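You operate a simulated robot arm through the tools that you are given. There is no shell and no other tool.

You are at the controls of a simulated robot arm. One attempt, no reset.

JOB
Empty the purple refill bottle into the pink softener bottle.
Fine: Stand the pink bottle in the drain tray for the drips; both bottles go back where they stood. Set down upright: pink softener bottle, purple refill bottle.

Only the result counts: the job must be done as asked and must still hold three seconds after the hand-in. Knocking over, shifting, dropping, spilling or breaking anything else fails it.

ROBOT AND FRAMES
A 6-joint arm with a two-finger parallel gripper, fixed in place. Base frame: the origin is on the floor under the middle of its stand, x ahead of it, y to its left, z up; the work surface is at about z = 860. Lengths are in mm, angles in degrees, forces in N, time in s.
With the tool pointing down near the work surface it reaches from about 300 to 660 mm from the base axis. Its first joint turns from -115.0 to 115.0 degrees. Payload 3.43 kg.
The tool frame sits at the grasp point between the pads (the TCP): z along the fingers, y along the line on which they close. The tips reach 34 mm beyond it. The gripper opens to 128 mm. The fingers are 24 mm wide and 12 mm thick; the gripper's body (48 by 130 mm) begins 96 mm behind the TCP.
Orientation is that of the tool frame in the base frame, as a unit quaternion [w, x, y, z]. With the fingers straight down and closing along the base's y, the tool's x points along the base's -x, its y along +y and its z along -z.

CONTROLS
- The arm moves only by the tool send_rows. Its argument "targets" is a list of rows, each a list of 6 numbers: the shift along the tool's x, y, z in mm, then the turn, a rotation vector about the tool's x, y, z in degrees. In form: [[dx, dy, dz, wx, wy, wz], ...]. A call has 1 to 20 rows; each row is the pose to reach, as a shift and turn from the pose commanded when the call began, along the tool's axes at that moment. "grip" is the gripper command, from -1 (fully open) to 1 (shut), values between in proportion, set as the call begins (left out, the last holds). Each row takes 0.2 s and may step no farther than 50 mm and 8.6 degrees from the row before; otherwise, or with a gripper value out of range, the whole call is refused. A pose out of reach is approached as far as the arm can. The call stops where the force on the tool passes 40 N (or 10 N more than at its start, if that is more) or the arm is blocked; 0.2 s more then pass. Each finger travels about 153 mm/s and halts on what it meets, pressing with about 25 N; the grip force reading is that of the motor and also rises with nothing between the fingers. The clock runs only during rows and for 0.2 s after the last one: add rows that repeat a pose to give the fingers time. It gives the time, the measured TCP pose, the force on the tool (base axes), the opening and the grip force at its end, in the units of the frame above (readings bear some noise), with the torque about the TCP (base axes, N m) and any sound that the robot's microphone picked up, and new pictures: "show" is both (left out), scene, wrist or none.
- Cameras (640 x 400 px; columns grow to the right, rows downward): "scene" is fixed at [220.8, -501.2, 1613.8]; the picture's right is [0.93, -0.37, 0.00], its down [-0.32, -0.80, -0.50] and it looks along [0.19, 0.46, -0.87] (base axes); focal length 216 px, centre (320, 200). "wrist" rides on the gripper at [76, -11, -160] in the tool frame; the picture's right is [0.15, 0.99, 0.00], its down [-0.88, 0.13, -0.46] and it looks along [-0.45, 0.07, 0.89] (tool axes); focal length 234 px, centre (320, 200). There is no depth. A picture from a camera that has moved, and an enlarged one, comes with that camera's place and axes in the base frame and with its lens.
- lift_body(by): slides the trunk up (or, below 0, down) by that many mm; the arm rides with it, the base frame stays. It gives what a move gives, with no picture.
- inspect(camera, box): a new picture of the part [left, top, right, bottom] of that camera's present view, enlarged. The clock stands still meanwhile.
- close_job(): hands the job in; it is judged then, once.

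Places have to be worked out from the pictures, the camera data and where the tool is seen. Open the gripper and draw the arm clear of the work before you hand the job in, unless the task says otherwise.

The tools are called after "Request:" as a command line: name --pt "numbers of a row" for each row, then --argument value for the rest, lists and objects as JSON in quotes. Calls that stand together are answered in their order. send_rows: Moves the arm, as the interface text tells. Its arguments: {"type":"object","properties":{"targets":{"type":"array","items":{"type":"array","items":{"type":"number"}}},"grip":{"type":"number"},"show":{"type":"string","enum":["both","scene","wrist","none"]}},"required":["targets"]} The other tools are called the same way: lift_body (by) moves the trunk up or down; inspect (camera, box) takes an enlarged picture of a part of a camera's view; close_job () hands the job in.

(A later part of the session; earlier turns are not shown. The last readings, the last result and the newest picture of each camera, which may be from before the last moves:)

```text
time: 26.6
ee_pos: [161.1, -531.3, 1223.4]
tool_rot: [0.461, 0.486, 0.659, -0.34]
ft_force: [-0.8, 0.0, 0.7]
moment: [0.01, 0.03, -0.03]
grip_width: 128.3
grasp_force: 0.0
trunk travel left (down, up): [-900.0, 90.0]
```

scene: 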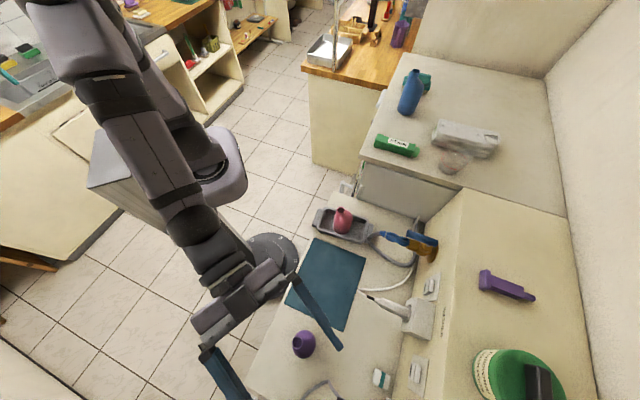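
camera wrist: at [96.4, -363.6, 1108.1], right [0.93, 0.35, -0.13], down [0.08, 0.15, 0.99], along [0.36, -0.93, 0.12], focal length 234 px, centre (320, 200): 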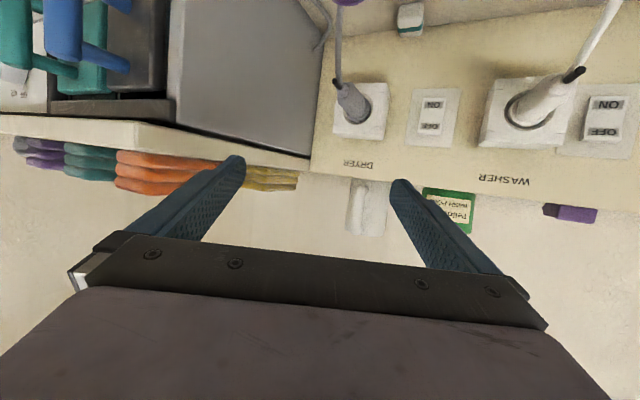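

Raising removed the reach limit, so lowering the trunk is the way to do this grasp. I'll line the TCP up over the purple axis with some more margin and then lower the trunk partway.

Request:
send_rows --pt "-27.8 3 -11 0 0 0" --pt "-55.7 5.9 -22 0 0 0" --pt "-55.7 5.9 -22 0 0 0" --grip -1 --show "none"

Request:
lift_body --by -170

Request:
inspect --camera "wrist" --box '[0, 0, 640, 400]'

Request:
inspect --camera "scene" --box '[200, 230, 400, 400]'

```text
time: 27.4
ee_pos: [163.8, -527.8, 1279.6]
tool_rot: [0.462, 0.485, 0.66, -0.34]
ft_force: [0.4, 0.4, 0.0]
moment: [0.01, -0.01, -0.01]
grip_width: 128.0
grasp_force: 0.1
trunk travel left (down, up): [-900.0, 90.0]
```

```text
time: 29.3
ee_pos: [164.4, -527.1, 1109.6]
tool_rot: [0.462, 0.485, 0.66, -0.34]
ft_force: [-0.5, 0.5, 1.1]
moment: [-0.01, 0.01, -0.01]
grip_width: 128.1
grasp_force: 0.1
trunk travel left (down, up): [-730.0, 260.0]
```

```text
1.00 times, centred on (320, 200) of wrist (not enlarged: the box is as wide or as high as the picture)
camera zoom: at [100.5, -361.6, 1093.4], right [0.93, 0.34, -0.14], down [0.09, 0.16, 0.98], along [0.36, -0.93, 0.12], focal length 234 px, centre (320, 200)
```

zoom: 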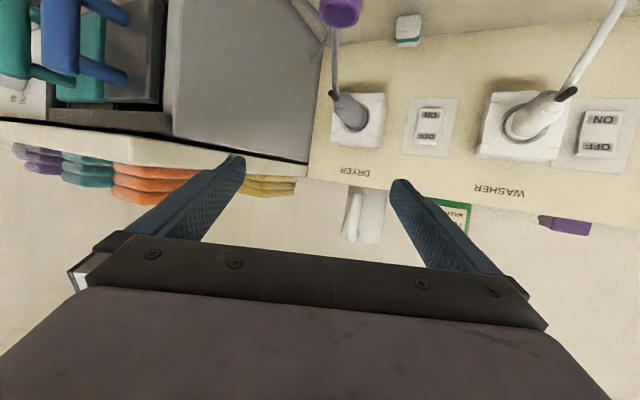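

```text
2.35 times, centred on (300, 315) of scene
camera zoom: at [220.8, -501.2, 1613.8], right [0.93, -0.37, 0.0], down [-0.32, -0.8, -0.5], along [0.19, 0.46, -0.87], focal length 507 px, centre (367, -71)
```

zoom: 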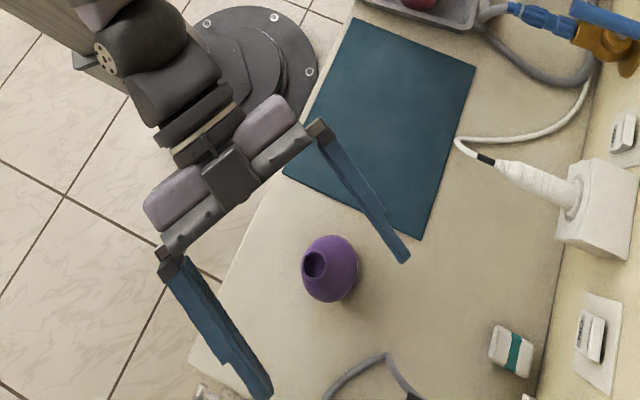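

The fingers straddle the purple bottle symmetrically as seen from above. I'll lower the trunk further so the bottle comes between the fingers.

Request:
lift_body --by -120

Request:
inspect --camera "wrist" --box '[160, 0, 480, 250]'

Request:
inspect --camera "scene" --box '[200, 230, 400, 400]'

```text
time: 30.8
ee_pos: [164.3, -528.0, 991.0]
tool_rot: [0.463, 0.484, 0.66, -0.339]
ft_force: [-0.1, 0.0, 0.0]
moment: [0.02, -0.03, -0.04]
grip_width: 127.7
grasp_force: 0.0
trunk travel left (down, up): [-610.0, 380.0]
```

```text
1.60 times, centred on (320, 125) of wrist
camera zoom: at [100.5, -361.6, 973.4], right [0.93, 0.34, -0.14], down [0.09, 0.16, 0.98], along [0.36, -0.93, 0.12], focal length 375 px, centre (320, 320)
```

zoom: 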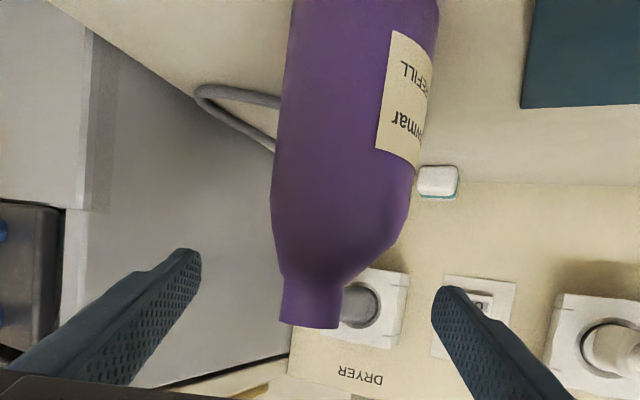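

```text
2.35 times, centred on (300, 315) of scene
camera zoom: at [220.8, -501.2, 1613.8], right [0.93, -0.37, 0.0], down [-0.32, -0.8, -0.5], along [0.19, 0.46, -0.87], focal length 507 px, centre (367, -71)
```

zoom: 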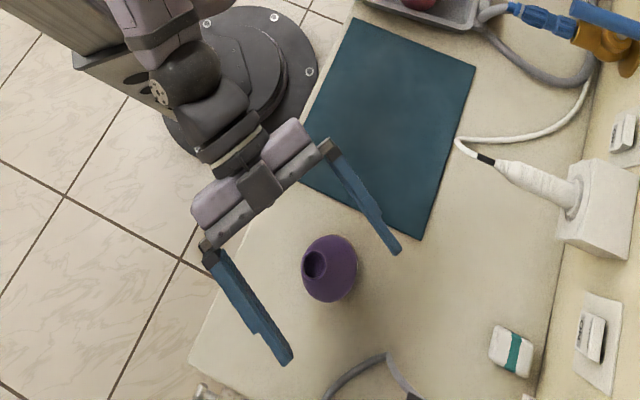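

The wrist view shows the purple bottle upright between the fingers and well centred. Its straight cylinder runs up to about 74 mm above the counter. I'll lower the trunk to bring the TCP to z of about 911.

Request:
lift_body --by -79

Request:
inspect --camera "wrist" --box '[0, 0, 640, 400]'

Request:
inspect --camera "scene" --box '[200, 230, 400, 400]'

```text
time: 32.0
ee_pos: [163.8, -528.0, 911.5]
tool_rot: [0.463, 0.485, 0.66, -0.34]
ft_force: [0.0, 0.3, 0.7]
moment: [0.0, -0.03, -0.02]
grip_width: 128.1
grasp_force: 0.1
trunk travel left (down, up): [-531.0, 459.0]
```

```text
1.00 times, centred on (320, 200) of wrist (not enlarged: the box is as wide or as high as the picture)
camera zoom: at [100.5, -361.6, 894.4], right [0.93, 0.34, -0.14], down [0.09, 0.16, 0.98], along [0.36, -0.93, 0.12], focal length 234 px, centre (320, 200)
```

zoom: 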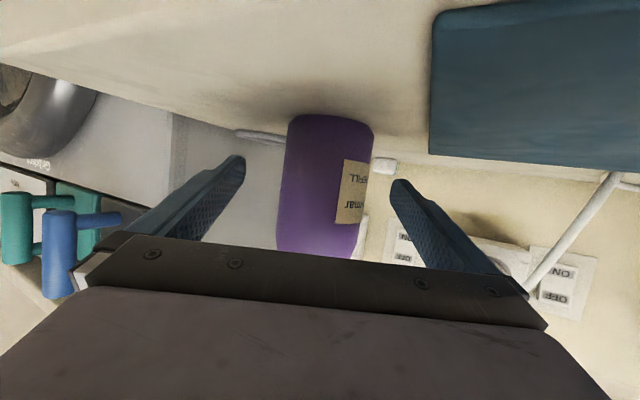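

```text
2.35 times, centred on (300, 315) of scene
camera zoom: at [220.8, -501.2, 1613.8], right [0.93, -0.37, 0.0], down [-0.32, -0.8, -0.5], along [0.19, 0.46, -0.87], focal length 507 px, centre (367, -71)
```

zoom: 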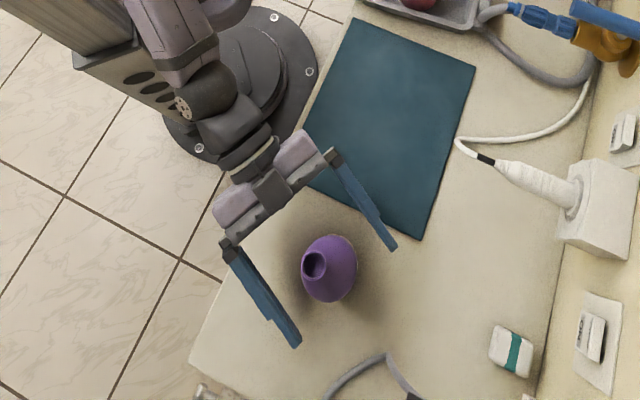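

The bottle sits about 4.5 mm toward the +y finger, so I'll centre the tool first and then close on it.

Request:
send_rows --pt "0 2.5 0 0 0 0" --pt "0 4.5 0 0 0 0" --pt "0 4.5 0 0 0 0" --grip -1 --show "wrist"

```text
time: 32.8
ee_pos: [168.7, -526.9, 910.0]
tool_rot: [0.462, 0.486, 0.66, -0.34]
ft_force: [0.5, 0.3, -0.8]
moment: [0.0, -0.01, -0.02]
grip_width: 128.1
grasp_force: 0.0
trunk travel left (down, up): [-531.0, 459.0]
camera wrist: at [104.4, -361.0, 893.5], right [0.93, 0.34, -0.14], down [0.09, 0.16, 0.98], along [0.36, -0.93, 0.12], focal length 234 px, centre (320, 200)
```

wrist: 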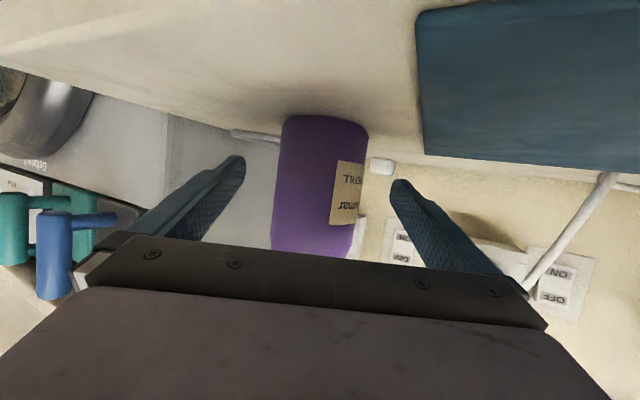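

Now the bottle is centred between the fingers, so I'll close the gripper.

Request:
send_rows --pt "0 0 0 0 0 0" --pt "0 0 0 0 0 0" --pt "0 0 0 0 0 0" --pt "0 0 0 0 0 0" --grip 1

Request:
inspect --camera "scene" --box '[270, 310, 340, 370]'

```text
time: 33.8
ee_pos: [167.4, -526.0, 911.3]
tool_rot: [0.463, 0.484, 0.66, -0.339]
ft_force: [0.0, 0.4, 0.2]
moment: [0.0, -0.05, -0.02]
grip_width: 61.2
grasp_force: 24.8
trunk travel left (down, up): [-531.0, 459.0]
camera wrist: at [104.3, -361.0, 893.6], right [0.93, 0.34, -0.14], down [0.09, 0.16, 0.98], along [0.36, -0.93, 0.12], focal length 234 px, centre (320, 200)
```

scene: 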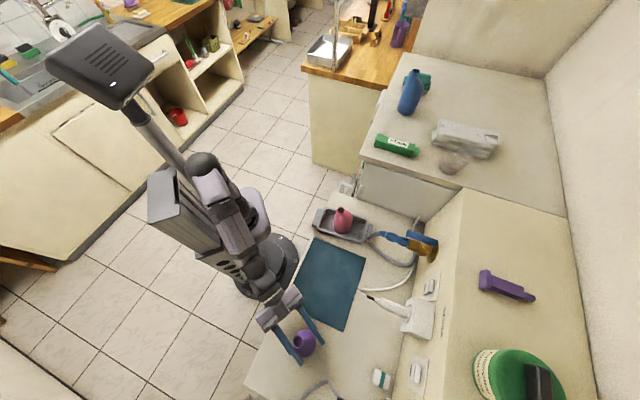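
wrist: 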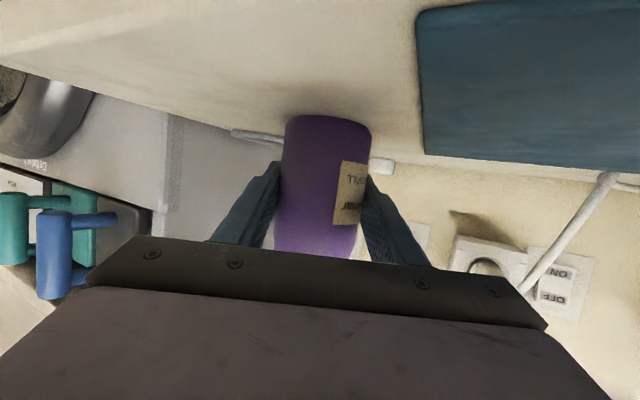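

```text
6.67 times, centred on (305, 340) of scene
camera zoom: at [220.8, -501.2, 1613.8], right [0.93, -0.37, 0.0], down [-0.32, -0.8, -0.5], along [0.19, 0.46, -0.87], focal length 1437 px, centre (420, -733)
```

zoom: 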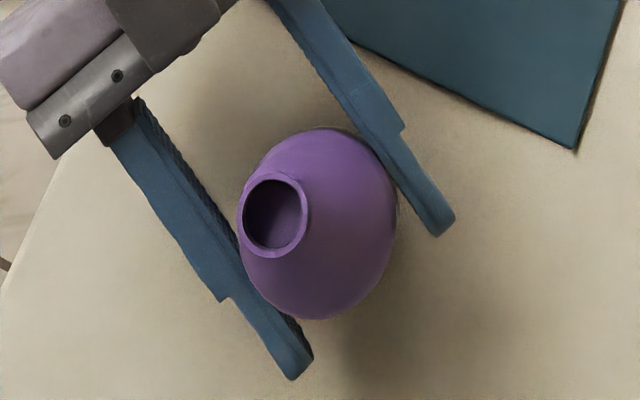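

The grip is firm at 61.2 mm. Before lifting the full bottle I want to rehearse the pour path empty, so that no joint limit surprises me mid-pour. I'll open the fingers and rise straight up.

Request:
send_rows --pt "0 0 0 0 0 0" --pt "0 0 0 0 0 0" --pt "0 0 0 0 0 0" --pt "-15 0 -5.5 0 0 0" --pt "-45 0 -16.4 0 0 0" --pt "-80 0 -29.1 0 0 0" --pt "-115 0 -41.8 0 0 0" --pt "-150 0 -54.5 0 0 0" --pt "-178.2 0 -64.8 0 0 0" --pt "-178.2 0 -64.8 0 0 0" --grip -1

```text
time: 36.0
ee_pos: [171.0, -526.2, 1101.2]
tool_rot: [0.462, 0.485, 0.66, -0.34]
ft_force: [0.9, -0.4, -0.4]
moment: [-0.02, -0.02, -0.02]
grip_width: 127.8
grasp_force: 0.0
trunk travel left (down, up): [-531.0, 459.0]
camera wrist: at [107.5, -360.8, 1083.9], right [0.93, 0.34, -0.14], down [0.09, 0.16, 0.98], along [0.36, -0.93, 0.12], focal length 234 px, centre (320, 200)
```

scene: 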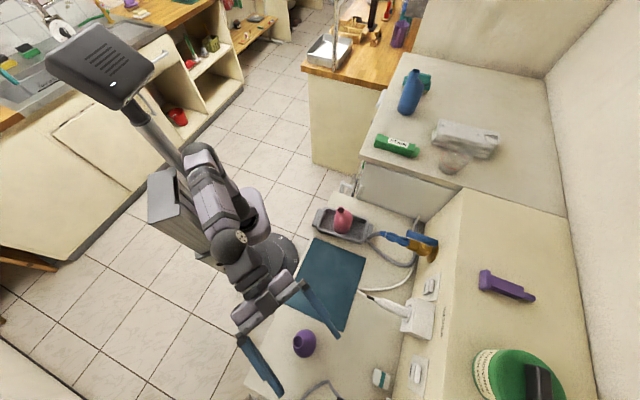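
wrist: 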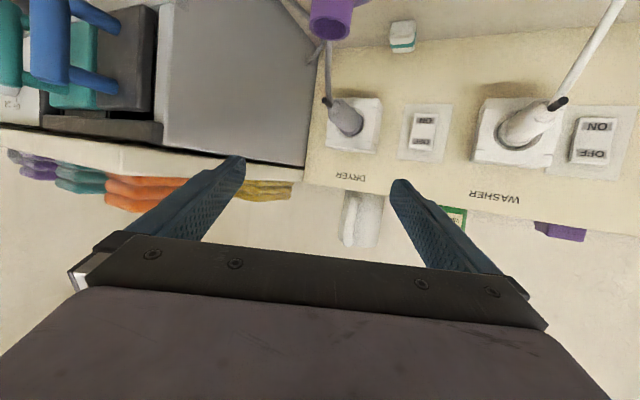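

The purple bottle stayed in place. I'll now swing the empty tool over to the pre-pour place near the tray, turning it about the vertical to azimuth -25°.

Request:
send_rows --pt "4 19 -11 -2.2 0 -0.8" --pt "9.4 44.7 -25.7 -5.2 0 -1.9" --pt "14.8 70.2 -40.3 -8.2 0 -3.0" --pt "20.2 95.8 -55 -11.2 0 -4.1" --pt "25.6 121.3 -69.6 -14.2 0 -5.2" --pt "31 146.9 -84.3 -17.1 0 -6.2" --pt "36.3 172.4 -99 -20.1 0 -7.3" --pt "41.7 198 -113.6 -23.1 0 -8.4" --pt "47.1 223.5 -128.3 -26.1 0 -9.5" --pt "52.5 249 -142.9 -29.1 0 -10.6" --pt "57.8 274.6 -157.6 -32 0 -11.7" --pt "63.2 300.1 -172.3 -35 0 -12.8" --pt "68.6 325.7 -186.9 -38 0 -13.9" --pt "74 351.2 -201.6 -41 0 -15" --pt "79 375 -215 -43.7 0 -15.9" --pt "80.7 383.1 -219.9 -44.7 0 -16.3" --pt "80.7 383.1 -219.9 -44.7 0 -16.3" --grip -0.3

```text
time: 39.6
ee_pos: [492.2, -204.4, 1108.1]
tool_rot: [0.559, 0.177, 0.8, -0.124]
ft_force: [0.4, -0.9, 0.3]
moment: [0.01, -0.01, 0.02]
grip_width: 83.1
grasp_force: 0.1
out of reach, approached as far as the arm can: row 5, 6, 7, 8, 9, 10, 11, 12, 13, 14, 15, 16, 17
trunk travel left (down, up): [-531.0, 459.0]
camera wrist: at [328.8, -139.6, 1091.6], right [0.37, 0.92, -0.14], down [-0.06, 0.17, 0.98], along [0.93, -0.36, 0.12], focal length 234 px, centre (320, 200)
```

scene: 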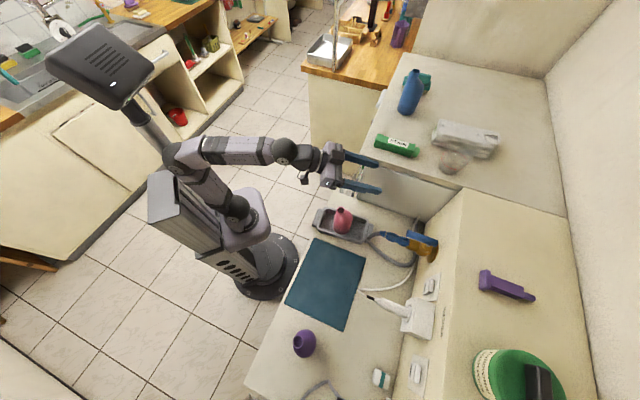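
wrist: 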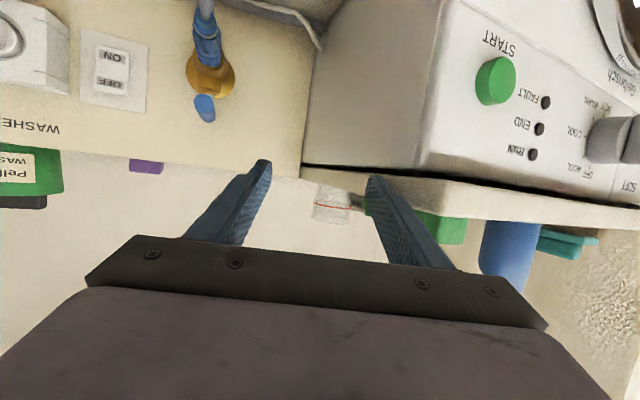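

The arm hit its limit here because the upper arm would have to lean back past vertical, so the trunk is too low for this closer place. I'll raise the trunk by 150 mm and retry the pre-pour pose with the empty tool.

Request:
lift_body --by 150

Request:
send_rows --pt "29 0.6 5.2 0 0 0" --pt "58 1.1 10.5 0 0 0" --pt "86 1.7 15.7 0 0 0" --pt "115 2.3 20.9 0 0 0" --pt "144 2.8 26.2 0 0 0" --pt "172.7 3.4 31.4 0 0 0" --pt "172.7 3.4 31.4 0 0 0" --grip -0.3

```text
time: 41.3
ee_pos: [492.7, -205.8, 1258.4]
tool_rot: [0.559, 0.178, 0.8, -0.125]
ft_force: [0.5, 0.5, -0.2]
moment: [-0.01, 0.03, 0.0]
grip_width: 83.1
grasp_force: 0.1
trunk travel left (down, up): [-681.0, 309.0]
```

```text
time: 42.9
ee_pos: [474.8, -190.4, 1080.3]
tool_rot: [0.56, 0.178, 0.8, -0.125]
ft_force: [0.2, -0.5, -0.1]
moment: [-0.06, 0.0, 0.02]
grip_width: 83.2
grasp_force: 0.2
out of reach, approached as far as the arm can: row 1, 2, 3, 4, 5, 6, 7
trunk travel left (down, up): [-681.0, 309.0]
camera wrist: at [309.7, -124.3, 1064.6], right [0.37, 0.92, -0.14], down [-0.06, 0.17, 0.98], along [0.93, -0.36, 0.12], focal length 234 px, centre (320, 200)
```

scene: 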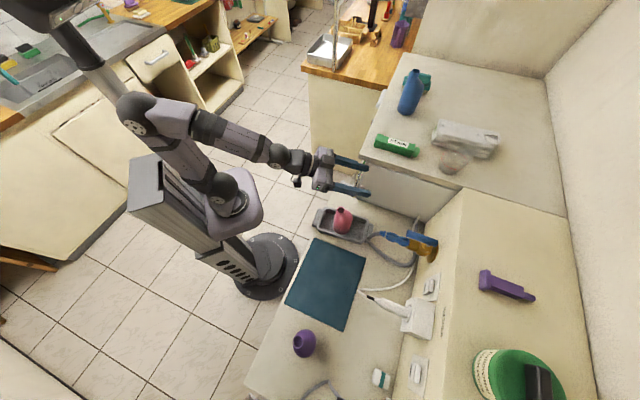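
wrist: 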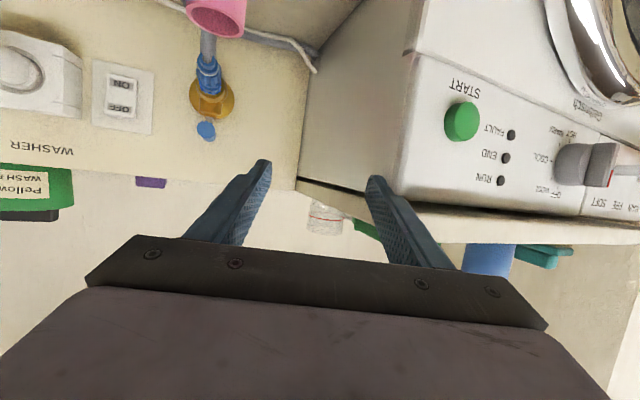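

The arm is still slightly short at that azimuth. Facing the tool at azimuth -60° instead puts the wrist farther from the column, so I'll rehearse that pose empty.

Request:
send_rows --pt "-1.7 -6.8 2.5 5.5 0 2" --pt "-3.5 -13.5 5 11 0 4" --pt "-5.2 -20.3 7.5 16.5 0 6" --pt "-7 -27 10 22 0 8" --pt "-8.7 -33.8 12.6 27.4 0 10" --pt "-10.5 -40.6 15.1 32.9 0 12" --pt "-10.5 -40.6 15.1 32.9 0 12" --grip 0

```text
time: 44.5
ee_pos: [471.4, -234.5, 1087.8]
tool_rot: [0.495, 0.411, 0.71, -0.287]
ft_force: [0.1, -1.4, -0.1]
moment: [-0.01, 0.01, 0.02]
grip_width: 63.6
grasp_force: 0.0
trunk travel left (down, up): [-681.0, 309.0]
camera wrist: at [373.9, -87.9, 1070.6], right [0.83, 0.54, -0.14], down [0.05, 0.17, 0.98], along [0.55, -0.83, 0.12], focal length 234 px, centre (320, 200)
```

scene: 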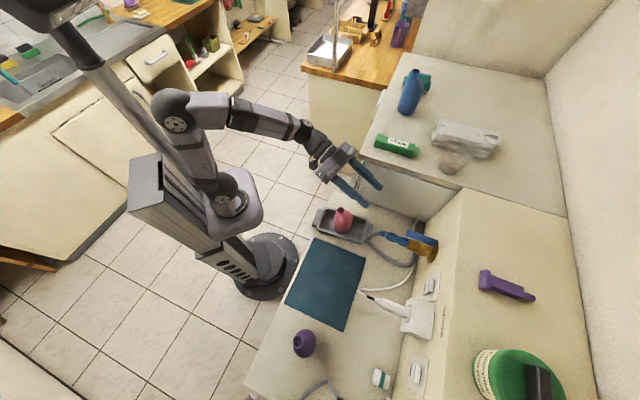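
wrist: 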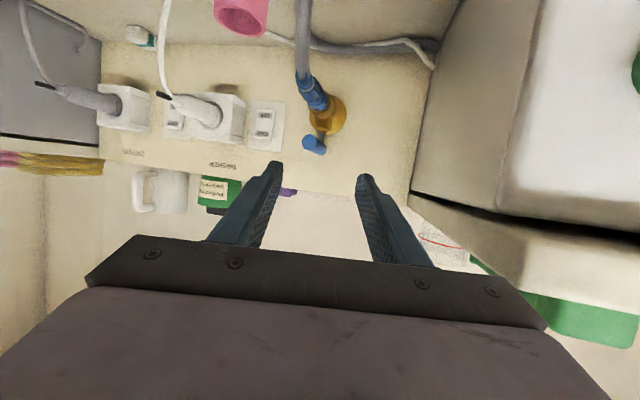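

The arm reaches this pose freely. Next I'll level the tool by pitching it up 20°, as it will be for the pour.

Request:
send_rows --pt "0 0 0 0 -7 0" --pt "0 0 0 0 -14 0" --pt "0 0 0 0 -20 0" --pt "0 0 0 0 -20 0" --grip 0 --show "none"

```text
time: 45.5
ee_pos: [473.3, -236.5, 1087.8]
tool_rot: [0.612, 0.354, 0.612, -0.354]
ft_force: [0.0, -0.8, 0.3]
moment: [0.01, -0.02, -0.01]
grip_width: 64.0
grasp_force: 0.1
trunk travel left (down, up): [-681.0, 309.0]
```

The tool is level at azimuth -60° with the TCP near (472,-235,1087.5). I'll now rehearse the full roll to 150° along the computed path with the empty gripper.

Request:
send_rows --pt "5.5 -1 0.4 0 0 8" --pt "15.5 -3 0.9 0 0 16" --pt "31.5 -7 1.2 0 0 24" --pt "48.5 -9 1.2 0 0 32" --pt "57.5 -1.2 0.3 0 0 40" --pt "69.5 4.8 -0.4 0 0 48" --pt "81 9.5 -1 0 0 56" --pt "84.5 12.5 -1.5 0 0 64" --pt "80.5 14.6 -2 0 0 72" --pt "76.1 15.2 -2.4 0 0 80" --pt "69.5 14.3 -2.8 0 0 88" --pt "61.2 12 -3.2 0 0 96" --pt "52.2 8.5 -3.6 0 0 104" --pt "43.4 3.7 -4 0 0 112" --pt "35.4 -2.3 -4.5 0 0 120" --pt "28.2 -9.3 -5 0 0 128" --pt "22.2 -17 -5.7 0 0 136" --pt "17.3 -25.5 -6.5 0 0 144" --pt "14.3 -32.2 -7.2 0 0 150" --pt "14.3 -32.2 -7.2 0 0 150" --grip 0

```text
time: 49.7
ee_pos: [442.0, -248.1, 1071.4]
tool_rot: [0.5, 0.683, -0.184, 0.5]
ft_force: [-0.3, -0.5, 0.5]
moment: [-0.03, -0.03, 0.02]
grip_width: 64.2
grasp_force: 0.0
trunk travel left (down, up): [-681.0, 309.0]
camera wrist: at [402.7, -84.0, 1131.2], right [-0.68, -0.39, 0.62], down [-0.71, 0.12, -0.7], along [0.2, -0.91, -0.36], focal length 234 px, centre (320, 200)
```

scene: 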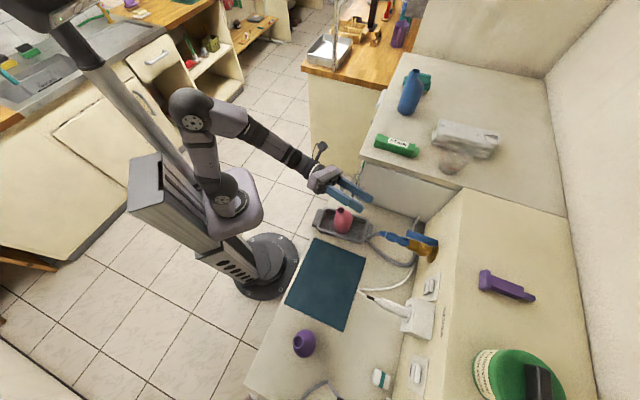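
wrist: 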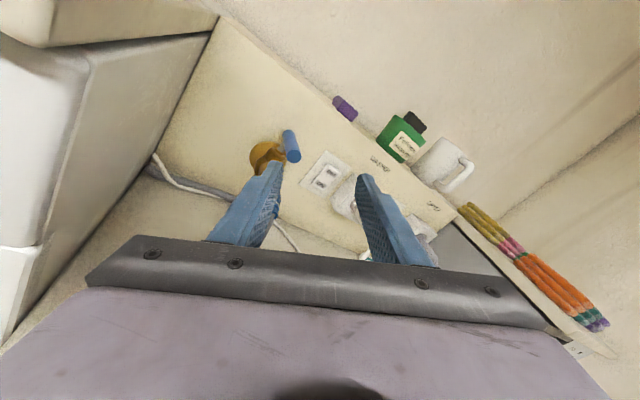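

The whole roll path is reachable with no limits flagged. I'll check how much further the roll can go.

Request:
send_rows --pt "0 0 0 0 0 8" --pt "0 0 0 0 0 16" --pt "0 0 0 0 0 24" --pt "0 0 0 0 0 24" --grip 0 --show "none"

```text
time: 50.7
ee_pos: [441.2, -247.0, 1071.8]
tool_rot: [0.385, 0.63, -0.322, 0.593]
ft_force: [0.8, -0.5, 0.5]
moment: [0.0, 0.0, 0.01]
grip_width: 63.9
grasp_force: 0.1
trunk travel left (down, up): [-681.0, 309.0]
```

The roll is free up to 174°, so the pour path is fully reachable. I'll roll back and rise with the empty tool.

Request:
send_rows --pt "1.9 -1.4 0.4 0 0 -8.5" --pt "3.8 -2.8 0.7 0 0 -17" --pt "5.6 -4.3 1.1 0 0 -25.5" --pt "7.5 -5.7 1.4 0 0 -34" --pt "9.4 -7.1 1.8 0 0 -42.5" --pt "11.3 -8.5 2.2 0 0 -51" --pt "13.1 -9.9 2.5 0 0 -59.5" --pt "15 -11.4 2.9 0 0 -68" --pt "16.9 -12.8 3.2 0 0 -76.5" --pt "18.8 -14.2 3.6 0 0 -85" --pt "20.6 -15.6 4 0 0 -93.5" --pt "22.5 -17 4.3 0 0 -102" --pt "24.4 -18.5 4.7 0 0 -110.5" --pt "26.3 -19.9 5 0 0 -119" --pt "28.1 -21.3 5.4 0 0 -127.5" --pt "30 -22.7 5.8 0 0 -136" --pt "31.9 -24.1 6.1 0 0 -144.5" --pt "33.8 -25.6 6.5 0 0 -153" --pt "35.6 -27 6.8 0 0 -161.5" --pt "37.5 -28.4 7.2 0 0 -170" --grip 0 --show "scene"

Request:
send_rows --pt "0 0 0 0 0 -4" --pt "0 0 0 0 0 -4" --grip 0 --show "none"

Request:
send_rows --pt "0 0 0 0 7 0" --pt "0 0 0 0 14 0" --pt "0 0 0 0 20 0" --pt "0 0 0 0 20 0" --grip 0 --show "scene"

```text
time: 54.9
ee_pos: [472.3, -236.7, 1105.7]
tool_rot: [0.623, 0.374, 0.6, -0.334]
ft_force: [0.4, 0.5, -0.4]
moment: [-0.02, -0.03, -0.02]
grip_width: 64.0
grasp_force: 0.0
trunk travel left (down, up): [-681.0, 309.0]
```

scene: 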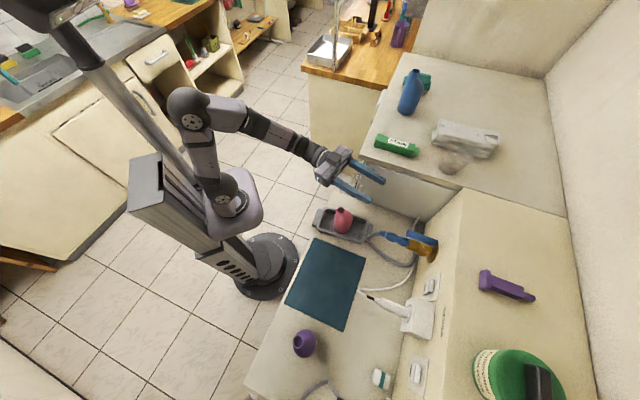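

```text
time: 55.5
ee_pos: [471.9, -234.9, 1106.0]
tool_rot: [0.612, 0.353, 0.613, -0.354]
ft_force: [0.1, -0.2, -0.4]
moment: [-0.01, 0.01, -0.01]
grip_width: 64.0
grasp_force: 0.1
trunk travel left (down, up): [-681.0, 309.0]
```

```text
time: 56.5
ee_pos: [472.5, -235.4, 1106.3]
tool_rot: [0.496, 0.41, 0.709, -0.287]
ft_force: [0.6, 0.5, -0.4]
moment: [-0.06, -0.03, 0.0]
grip_width: 64.0
grasp_force: 0.1
trunk travel left (down, up): [-681.0, 309.0]
```

scene: 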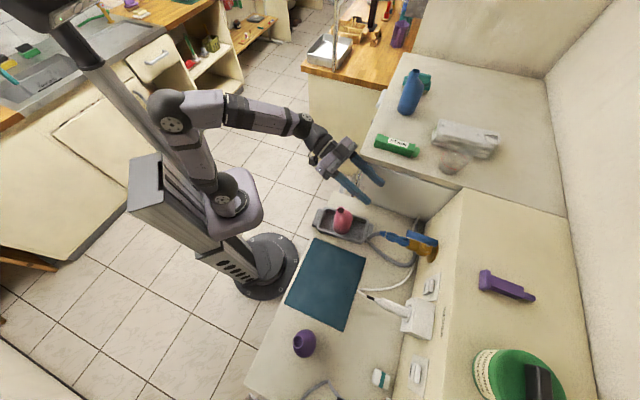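

The rehearsal is finished, so I'll go back over the purple bottle on an outward arc with the gripper open.

Request:
send_rows --pt "-14.5 -34.2 14.2 1.2 0 0.4" --pt "-29.1 -68.4 28.4 2.4 0 0.9" --pt "-43.6 -102.6 42.6 3.6 0 1.3" --pt "-58.2 -136.8 56.8 4.8 0 1.7" --pt "-72.7 -171 71 6 0 2.1" --pt "-86.5 -205.1 67.2 6.8 0 2.5" --pt "-100.3 -239.1 63.4 7.7 0 2.8" --pt "-114.1 -273.2 59.6 8.5 0 3.1" --pt "-128 -307.3 55.8 9.4 0 3.4" --pt "-141.8 -341.4 52 10.2 0 3.7" --pt "-155.6 -375.4 48.2 11.1 0 4" --pt "-169.4 -409.5 44.4 11.9 0 4.3" --pt "-169.4 -409.5 44.4 11.9 0 4.3" --grip -1 --show "scene"

Request:
lift_body --by -150

Request:
inspect --camera "wrist" --box '[160, 0, 480, 250]'

Request:
inspect --camera "scene" --box '[200, 230, 400, 400]'

```text
time: 59.3
ee_pos: [194.1, -520.2, 1264.0]
tool_rot: [0.472, 0.457, 0.622, -0.425]
ft_force: [0.9, 0.1, -0.3]
moment: [0.05, 0.01, -0.02]
grip_width: 127.8
grasp_force: 0.0
out of reach, approached as far as the arm can: row 10, 11, 12
trunk travel left (down, up): [-681.0, 309.0]
```

scene: 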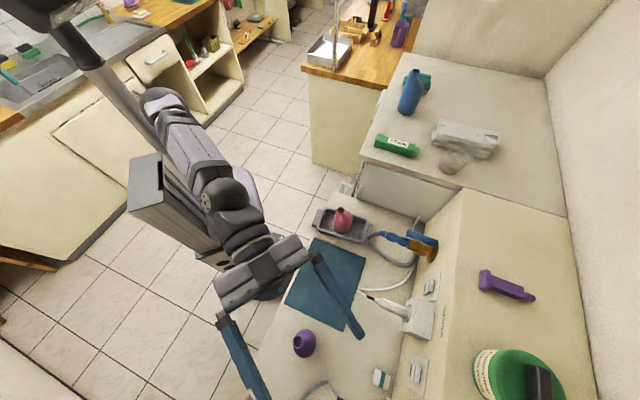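

```text
time: 61.1
ee_pos: [193.7, -520.8, 1113.3]
tool_rot: [0.473, 0.457, 0.623, -0.424]
ft_force: [0.5, 0.0, -0.2]
moment: [0.0, 0.03, 0.02]
grip_width: 127.8
grasp_force: 0.1
trunk travel left (down, up): [-531.0, 459.0]
```

```text
1.60 times, centred on (320, 125) of wrist
camera zoom: at [140.9, -355.6, 1071.3], right [0.94, 0.24, -0.24], down [0.15, 0.32, 0.94], along [0.3, -0.92, 0.26], focal length 375 px, centre (320, 320)
```

zoom: 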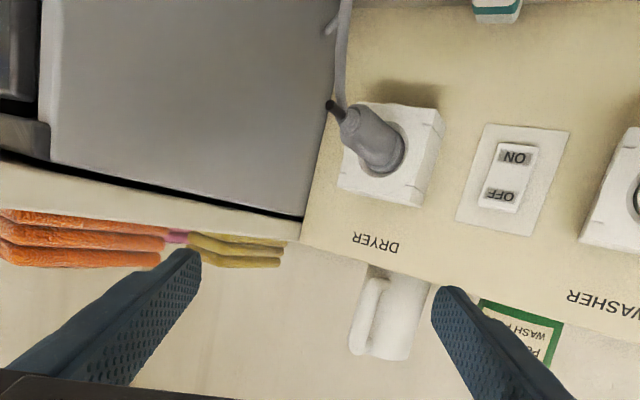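

```text
2.35 times, centred on (300, 315) of scene
camera zoom: at [220.8, -501.2, 1613.8], right [0.93, -0.37, 0.0], down [-0.32, -0.8, -0.5], along [0.19, 0.46, -0.87], focal length 507 px, centre (367, -71)
```

zoom: 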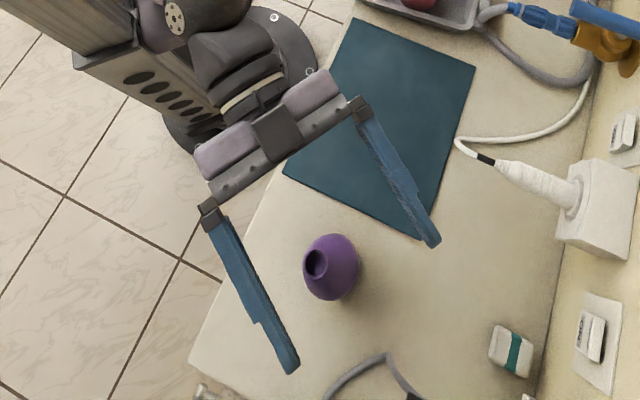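

The arm got near a wrist singularity on the way, so the tool is tilted by about 11° and 26 mm off. I'll correct orientation and position here, well above the bottle.

Request:
send_rows --pt "0.5 -5.4 0 -1.1 1.7 0.8" --pt "1 -10.7 0 -2.3 3.4 1.7" --pt "1.6 -16.1 0 -3.4 5.1 2.5" --pt "2.1 -21.4 0 -4.5 6.9 3.3" --pt "2.6 -26.8 0 -5.7 8.6 4.1" --pt "2.6 -26.8 0 -5.7 8.6 4.1" --pt "2.6 -26.8 0 -5.7 8.6 4.1" --grip -1 --show "scene"

```text
time: 62.7
ee_pos: [189.3, -520.4, 1113.9]
tool_rot: [0.469, 0.465, 0.629, -0.41]
ft_force: [-0.1, -0.3, -0.6]
moment: [-0.01, 0.01, -0.01]
grip_width: 128.0
grasp_force: 0.0
out of reach, approached as far as the arm can: row 2, 3, 4, 5, 6, 7
trunk travel left (down, up): [-531.0, 459.0]
```

scene: 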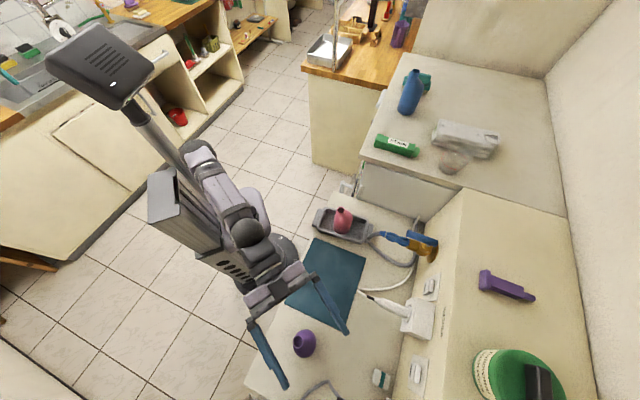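

That correction hits a joint limit on this wrist branch. I'll raise the trunk for clearance, yaw the tool to the right, and lower it relative to the trunk, so the wrist can unwind on the steep-forearm side.

Request:
lift_body --by 250

Request:
send_rows --pt "0 0 0 5.8 0.5 1.3" --pt "0 0 0 11.6 1 2.7" --pt "0 0 0 17.5 1.4 4" --pt "0 0 0 23.3 1.9 5.4" --pt "0 0 0 29.1 2.4 6.7" --pt "0 0 0 29.1 2.4 6.7" --grip -1 --show "scene"

```text
time: 65.3
ee_pos: [190.3, -521.1, 1362.5]
tool_rot: [0.469, 0.465, 0.629, -0.41]
ft_force: [0.0, 0.1, -0.7]
moment: [0.02, -0.02, -0.02]
grip_width: 128.1
grasp_force: 0.1
trunk travel left (down, up): [-781.0, 209.0]
```

```text
time: 66.7
ee_pos: [189.4, -520.0, 1364.3]
tool_rot: [0.347, 0.612, 0.486, -0.518]
ft_force: [-1.0, 0.3, 0.1]
moment: [-0.01, 0.01, 0.01]
grip_width: 128.1
grasp_force: 0.0
out of reach, approached as far as the arm can: row 1
trunk travel left (down, up): [-781.0, 209.0]
```

scene: 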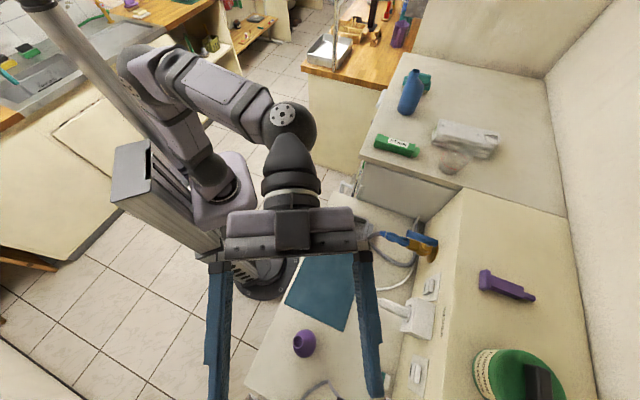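

The yaw worked. I'll now lower the tool by 250 mm relative to the trunk at this yaw, ending at z of about 1114.

Request:
send_rows --pt "40.5 3.3 9.2 0 0 0" --pt "80.9 6.6 18.5 0 0 0" --pt "121.4 9.9 27.7 0 0 0" --pt "161.9 13.1 36.9 0 0 0" --pt "202.3 16.4 46.2 0 0 0" --pt "242.8 19.7 55.4 0 0 0" --pt "242.8 19.7 55.4 0 0 0" --grip -1 --show "scene"

```text
time: 68.3
ee_pos: [192.1, -521.5, 1115.0]
tool_rot: [0.348, 0.611, 0.487, -0.518]
ft_force: [0.4, -0.3, -0.4]
moment: [0.01, 0.03, 0.0]
grip_width: 128.0
grasp_force: 0.0
trunk travel left (down, up): [-781.0, 209.0]
```

scene: 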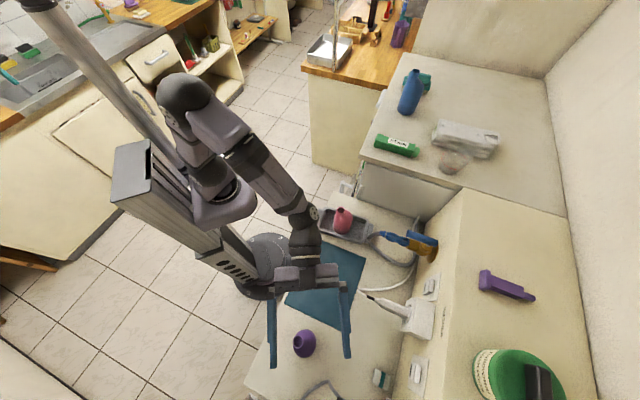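

The wrist is unwound with no limits flagged. Grasping with the tool at azimuth -90° keeps a safe sideways wrist bend and puts the spout on the pouring side, so I'll orient there, 22° below horizontal, above the bottle.

Request:
send_rows --pt "-0.3 -5.2 3 -4.3 2.1 -0.2" --pt "-0.5 -10.5 5.9 -8.6 4.2 -0.4" --pt "-0.8 -15.7 8.9 -12.9 6.3 -0.5" --pt "-1 -20.9 11.8 -17.25 8.4 -0.7" --pt "-1 -20.9 11.8 -17.25 8.4 -0.7" --grip -1 --show "both"

Request:
inspect --camera "scene" --box '[270, 310, 340, 370]'

Request:
inspect --camera "scene" --box '[200, 230, 400, 400]'

```text
time: 69.5
ee_pos: [167.4, -527.8, 1113.1]
tool_rot: [0.396, 0.585, 0.588, -0.394]
ft_force: [0.6, -0.1, 0.5]
moment: [-0.02, 0.01, 0.03]
grip_width: 128.0
grasp_force: 0.2
trunk travel left (down, up): [-781.0, 209.0]
camera wrist: at [155.2, -348.4, 1103.1], right [0.99, 0.06, -0.14], down [0.13, 0.09, 0.99], along [0.07, -0.99, 0.08], focal length 234 px, centre (320, 200)
```

scene: 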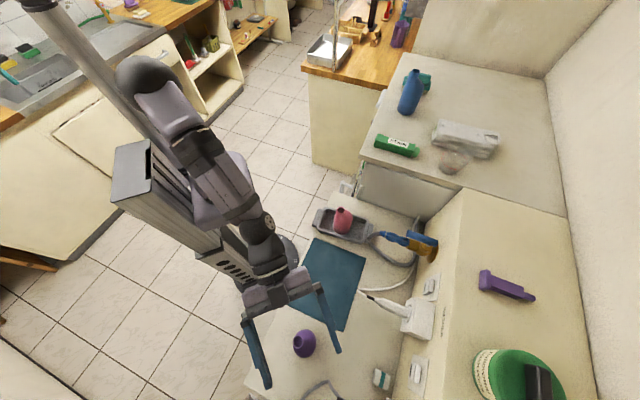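
wrist: 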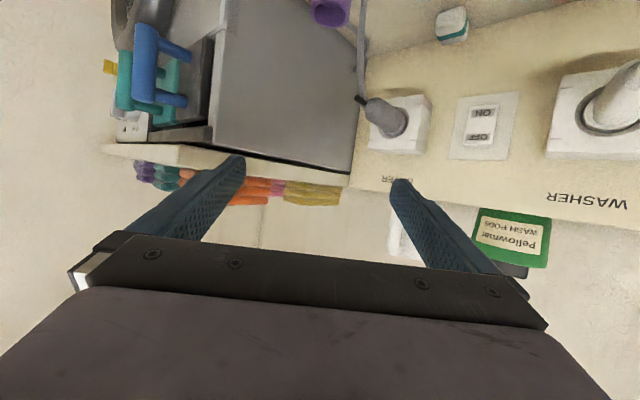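

```text
6.67 times, centred on (305, 340) of scene
camera zoom: at [220.8, -501.2, 1613.8], right [0.93, -0.37, 0.0], down [-0.32, -0.8, -0.5], along [0.19, 0.46, -0.87], focal length 1437 px, centre (420, -733)
```

zoom: 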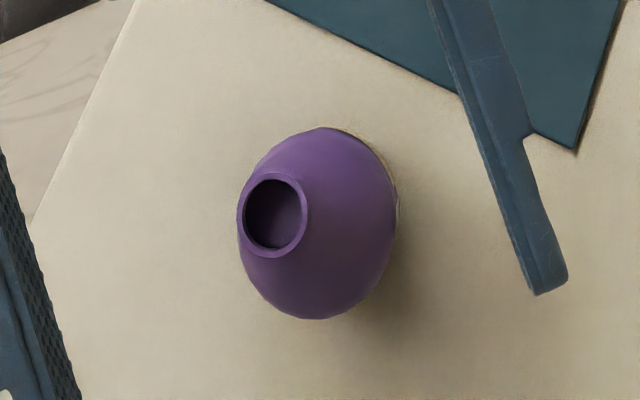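

```text
2.35 times, centred on (300, 315) of scene
camera zoom: at [220.8, -501.2, 1613.8], right [0.93, -0.37, 0.0], down [-0.32, -0.8, -0.5], along [0.19, 0.46, -0.87], focal length 507 px, centre (367, -71)
```

zoom: 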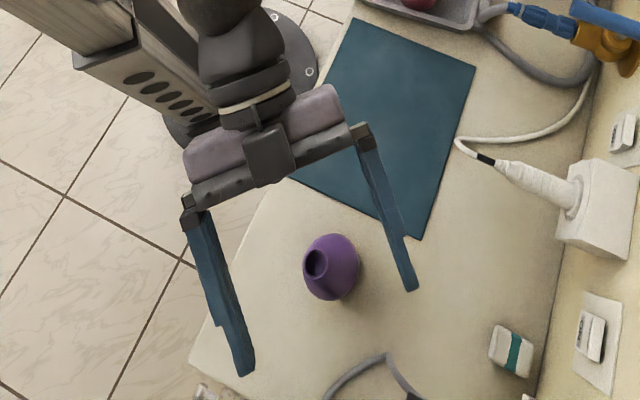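

The tool faces azimuth -90° above the purple bottle. I'll lower the trunk partway and check the alignment in the wrist view.

Request:
lift_body --by -125

Request:
inspect --camera "wrist" --box '[160, 0, 480, 250]'

Request:
inspect --camera "scene" --box '[230, 270, 360, 390]'

```text
time: 71.0
ee_pos: [168.6, -525.7, 988.1]
tool_rot: [0.396, 0.586, 0.587, -0.395]
ft_force: [-0.1, -0.3, 0.2]
moment: [0.01, -0.01, 0.0]
grip_width: 128.1
grasp_force: 0.0
trunk travel left (down, up): [-656.0, 334.0]
```

```text
1.60 times, centred on (320, 125) of wrist
camera zoom: at [155.3, -348.6, 978.1], right [0.99, 0.06, -0.14], down [0.13, 0.09, 0.99], along [0.07, -0.99, 0.08], focal length 375 px, centre (320, 320)
```

zoom: 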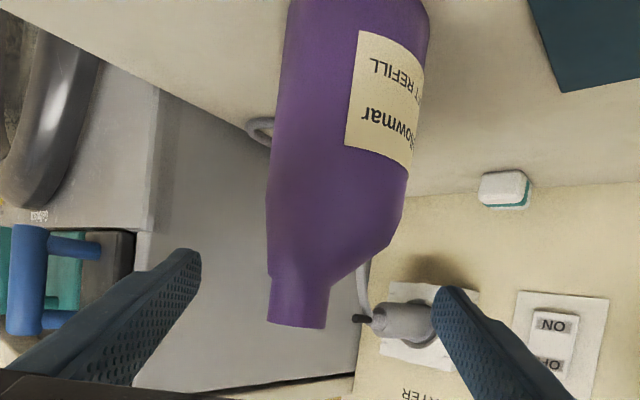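

```text
3.33 times, centred on (295, 330) of scene
camera zoom: at [220.8, -501.2, 1613.8], right [0.93, -0.37, 0.0], down [-0.32, -0.8, -0.5], along [0.19, 0.46, -0.87], focal length 719 px, centre (403, -233)
```

zoom: 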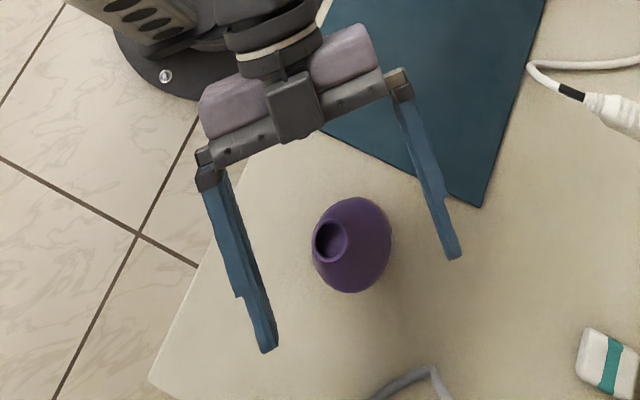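

The bottle is centred between the fingers to within about 1 mm. I'll lower the trunk the rest of the way to grasp height and close.

Request:
lift_body --by -77

Request:
inspect --camera "wrist" --box '[0, 0, 640, 400]'

Request:
send_rows --pt "0 0 0 0 0 0" --pt "0 0 0 0 0 0" --pt "0 0 0 0 0 0" --pt "0 0 0 0 0 0" --grip 1 --show "wrist"

Request:
inspect --camera "scene" --box '[270, 310, 340, 370]'

```text
time: 72.1
ee_pos: [166.8, -525.2, 910.6]
tool_rot: [0.396, 0.585, 0.587, -0.395]
ft_force: [0.0, 0.7, -0.6]
moment: [-0.01, -0.01, -0.01]
grip_width: 128.1
grasp_force: 0.0
trunk travel left (down, up): [-579.0, 411.0]
```

```text
1.00 times, centred on (320, 200) of wrist (not enlarged: the box is as wide or as high as the picture)
camera zoom: at [155.3, -348.6, 901.1], right [0.99, 0.06, -0.14], down [0.13, 0.09, 0.99], along [0.07, -0.99, 0.08], focal length 234 px, centre (320, 200)
```

zoom: 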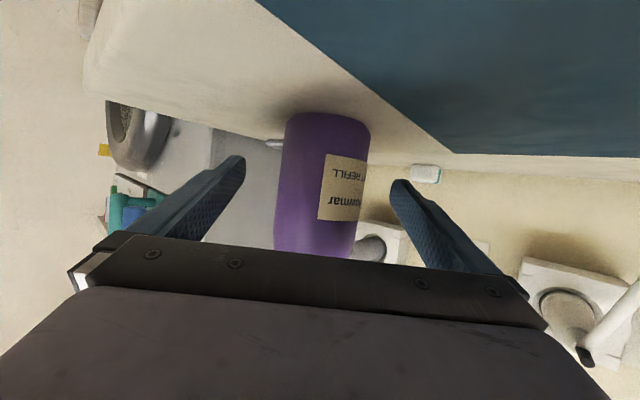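

```text
time: 73.1
ee_pos: [167.3, -526.5, 911.5]
tool_rot: [0.395, 0.586, 0.587, -0.394]
ft_force: [0.9, 0.1, 1.2]
moment: [0.01, -0.1, 0.0]
grip_width: 59.6
grasp_force: 25.5
trunk travel left (down, up): [-579.0, 411.0]
camera wrist: at [155.4, -348.5, 901.1], right [0.99, 0.06, -0.14], down [0.13, 0.09, 0.99], along [0.07, -0.99, 0.08], focal length 234 px, centre (320, 200)
```

wrist: 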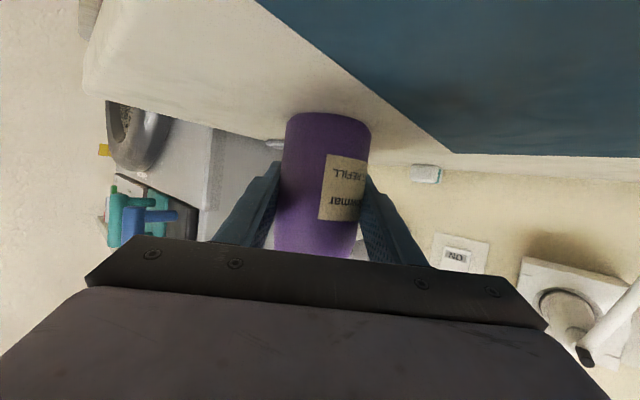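

```text
6.67 times, centred on (305, 340) of scene
camera zoom: at [220.8, -501.2, 1613.8], right [0.93, -0.37, 0.0], down [-0.32, -0.8, -0.5], along [0.19, 0.46, -0.87], focal length 1437 px, centre (420, -733)
```

zoom: 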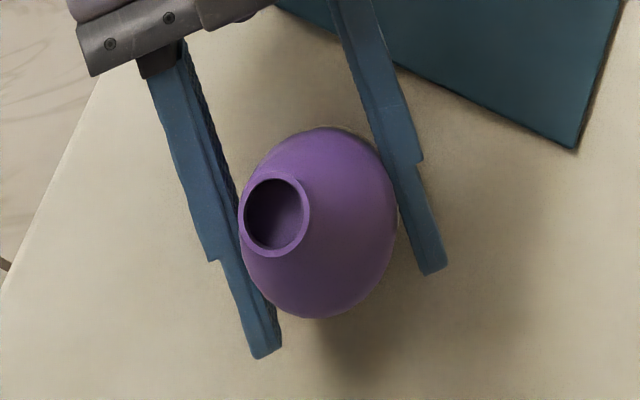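

The purple bottle is gripped firmly at 59.6 mm, with its mouth at about (158,-516,991). I'll lift with the trunk, a little first to feel the weight and then clear of everything.

Request:
lift_body --by 20

Request:
inspect --camera "scene" --box '[250, 290, 350, 380]'

```text
time: 73.8
ee_pos: [167.1, -525.9, 930.8]
tool_rot: [0.395, 0.586, 0.588, -0.393]
ft_force: [0.7, 0.2, -0.3]
moment: [-0.01, 0.01, 0.01]
grip_width: 59.9
grasp_force: 25.1
trunk travel left (down, up): [-599.0, 391.0]
```

```text
4.44 times, centred on (300, 335) of scene
camera zoom: at [220.8, -501.2, 1613.8], right [0.93, -0.37, 0.0], down [-0.32, -0.8, -0.5], along [0.19, 0.46, -0.87], focal length 958 px, centre (409, -400)
```

zoom: 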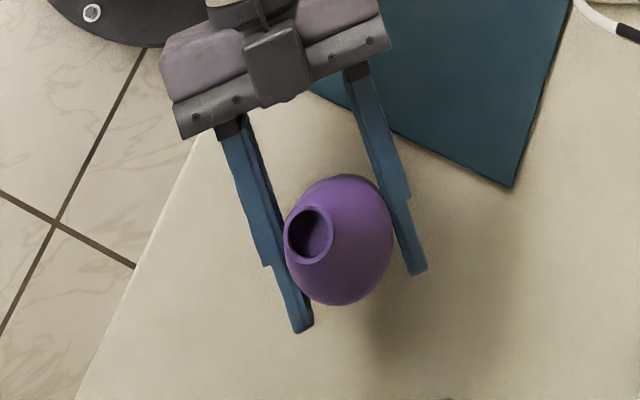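

The bottle is off the counter and hanging steady. I'll raise the trunk a further 180 mm.

Request:
lift_body --by 180

Request:
inspect --camera "wrist" --box '[0, 0, 640, 400]'

```text
time: 75.8
ee_pos: [167.5, -526.3, 1111.2]
tool_rot: [0.396, 0.586, 0.587, -0.395]
ft_force: [-0.3, -0.2, -1.3]
moment: [0.01, 0.0, 0.01]
grip_width: 59.6
grasp_force: 25.4
trunk travel left (down, up): [-779.0, 211.0]
```

```text
1.00 times, centred on (320, 200) of wrist (not enlarged: the box is as wide or as high as the picture)
camera zoom: at [155.4, -348.6, 1101.0], right [0.99, 0.06, -0.14], down [0.13, 0.09, 0.99], along [0.07, -0.99, 0.08], focal length 234 px, centre (320, 200)
```

zoom: 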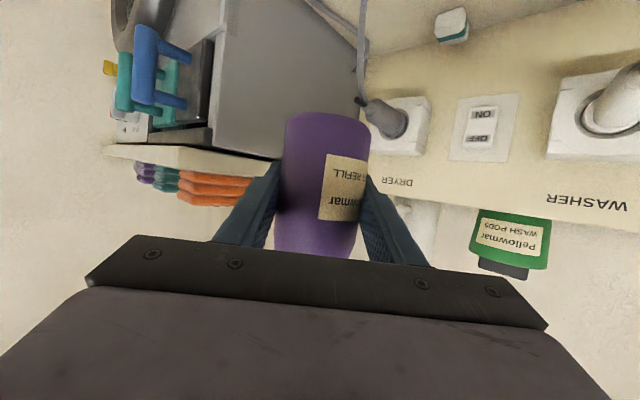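

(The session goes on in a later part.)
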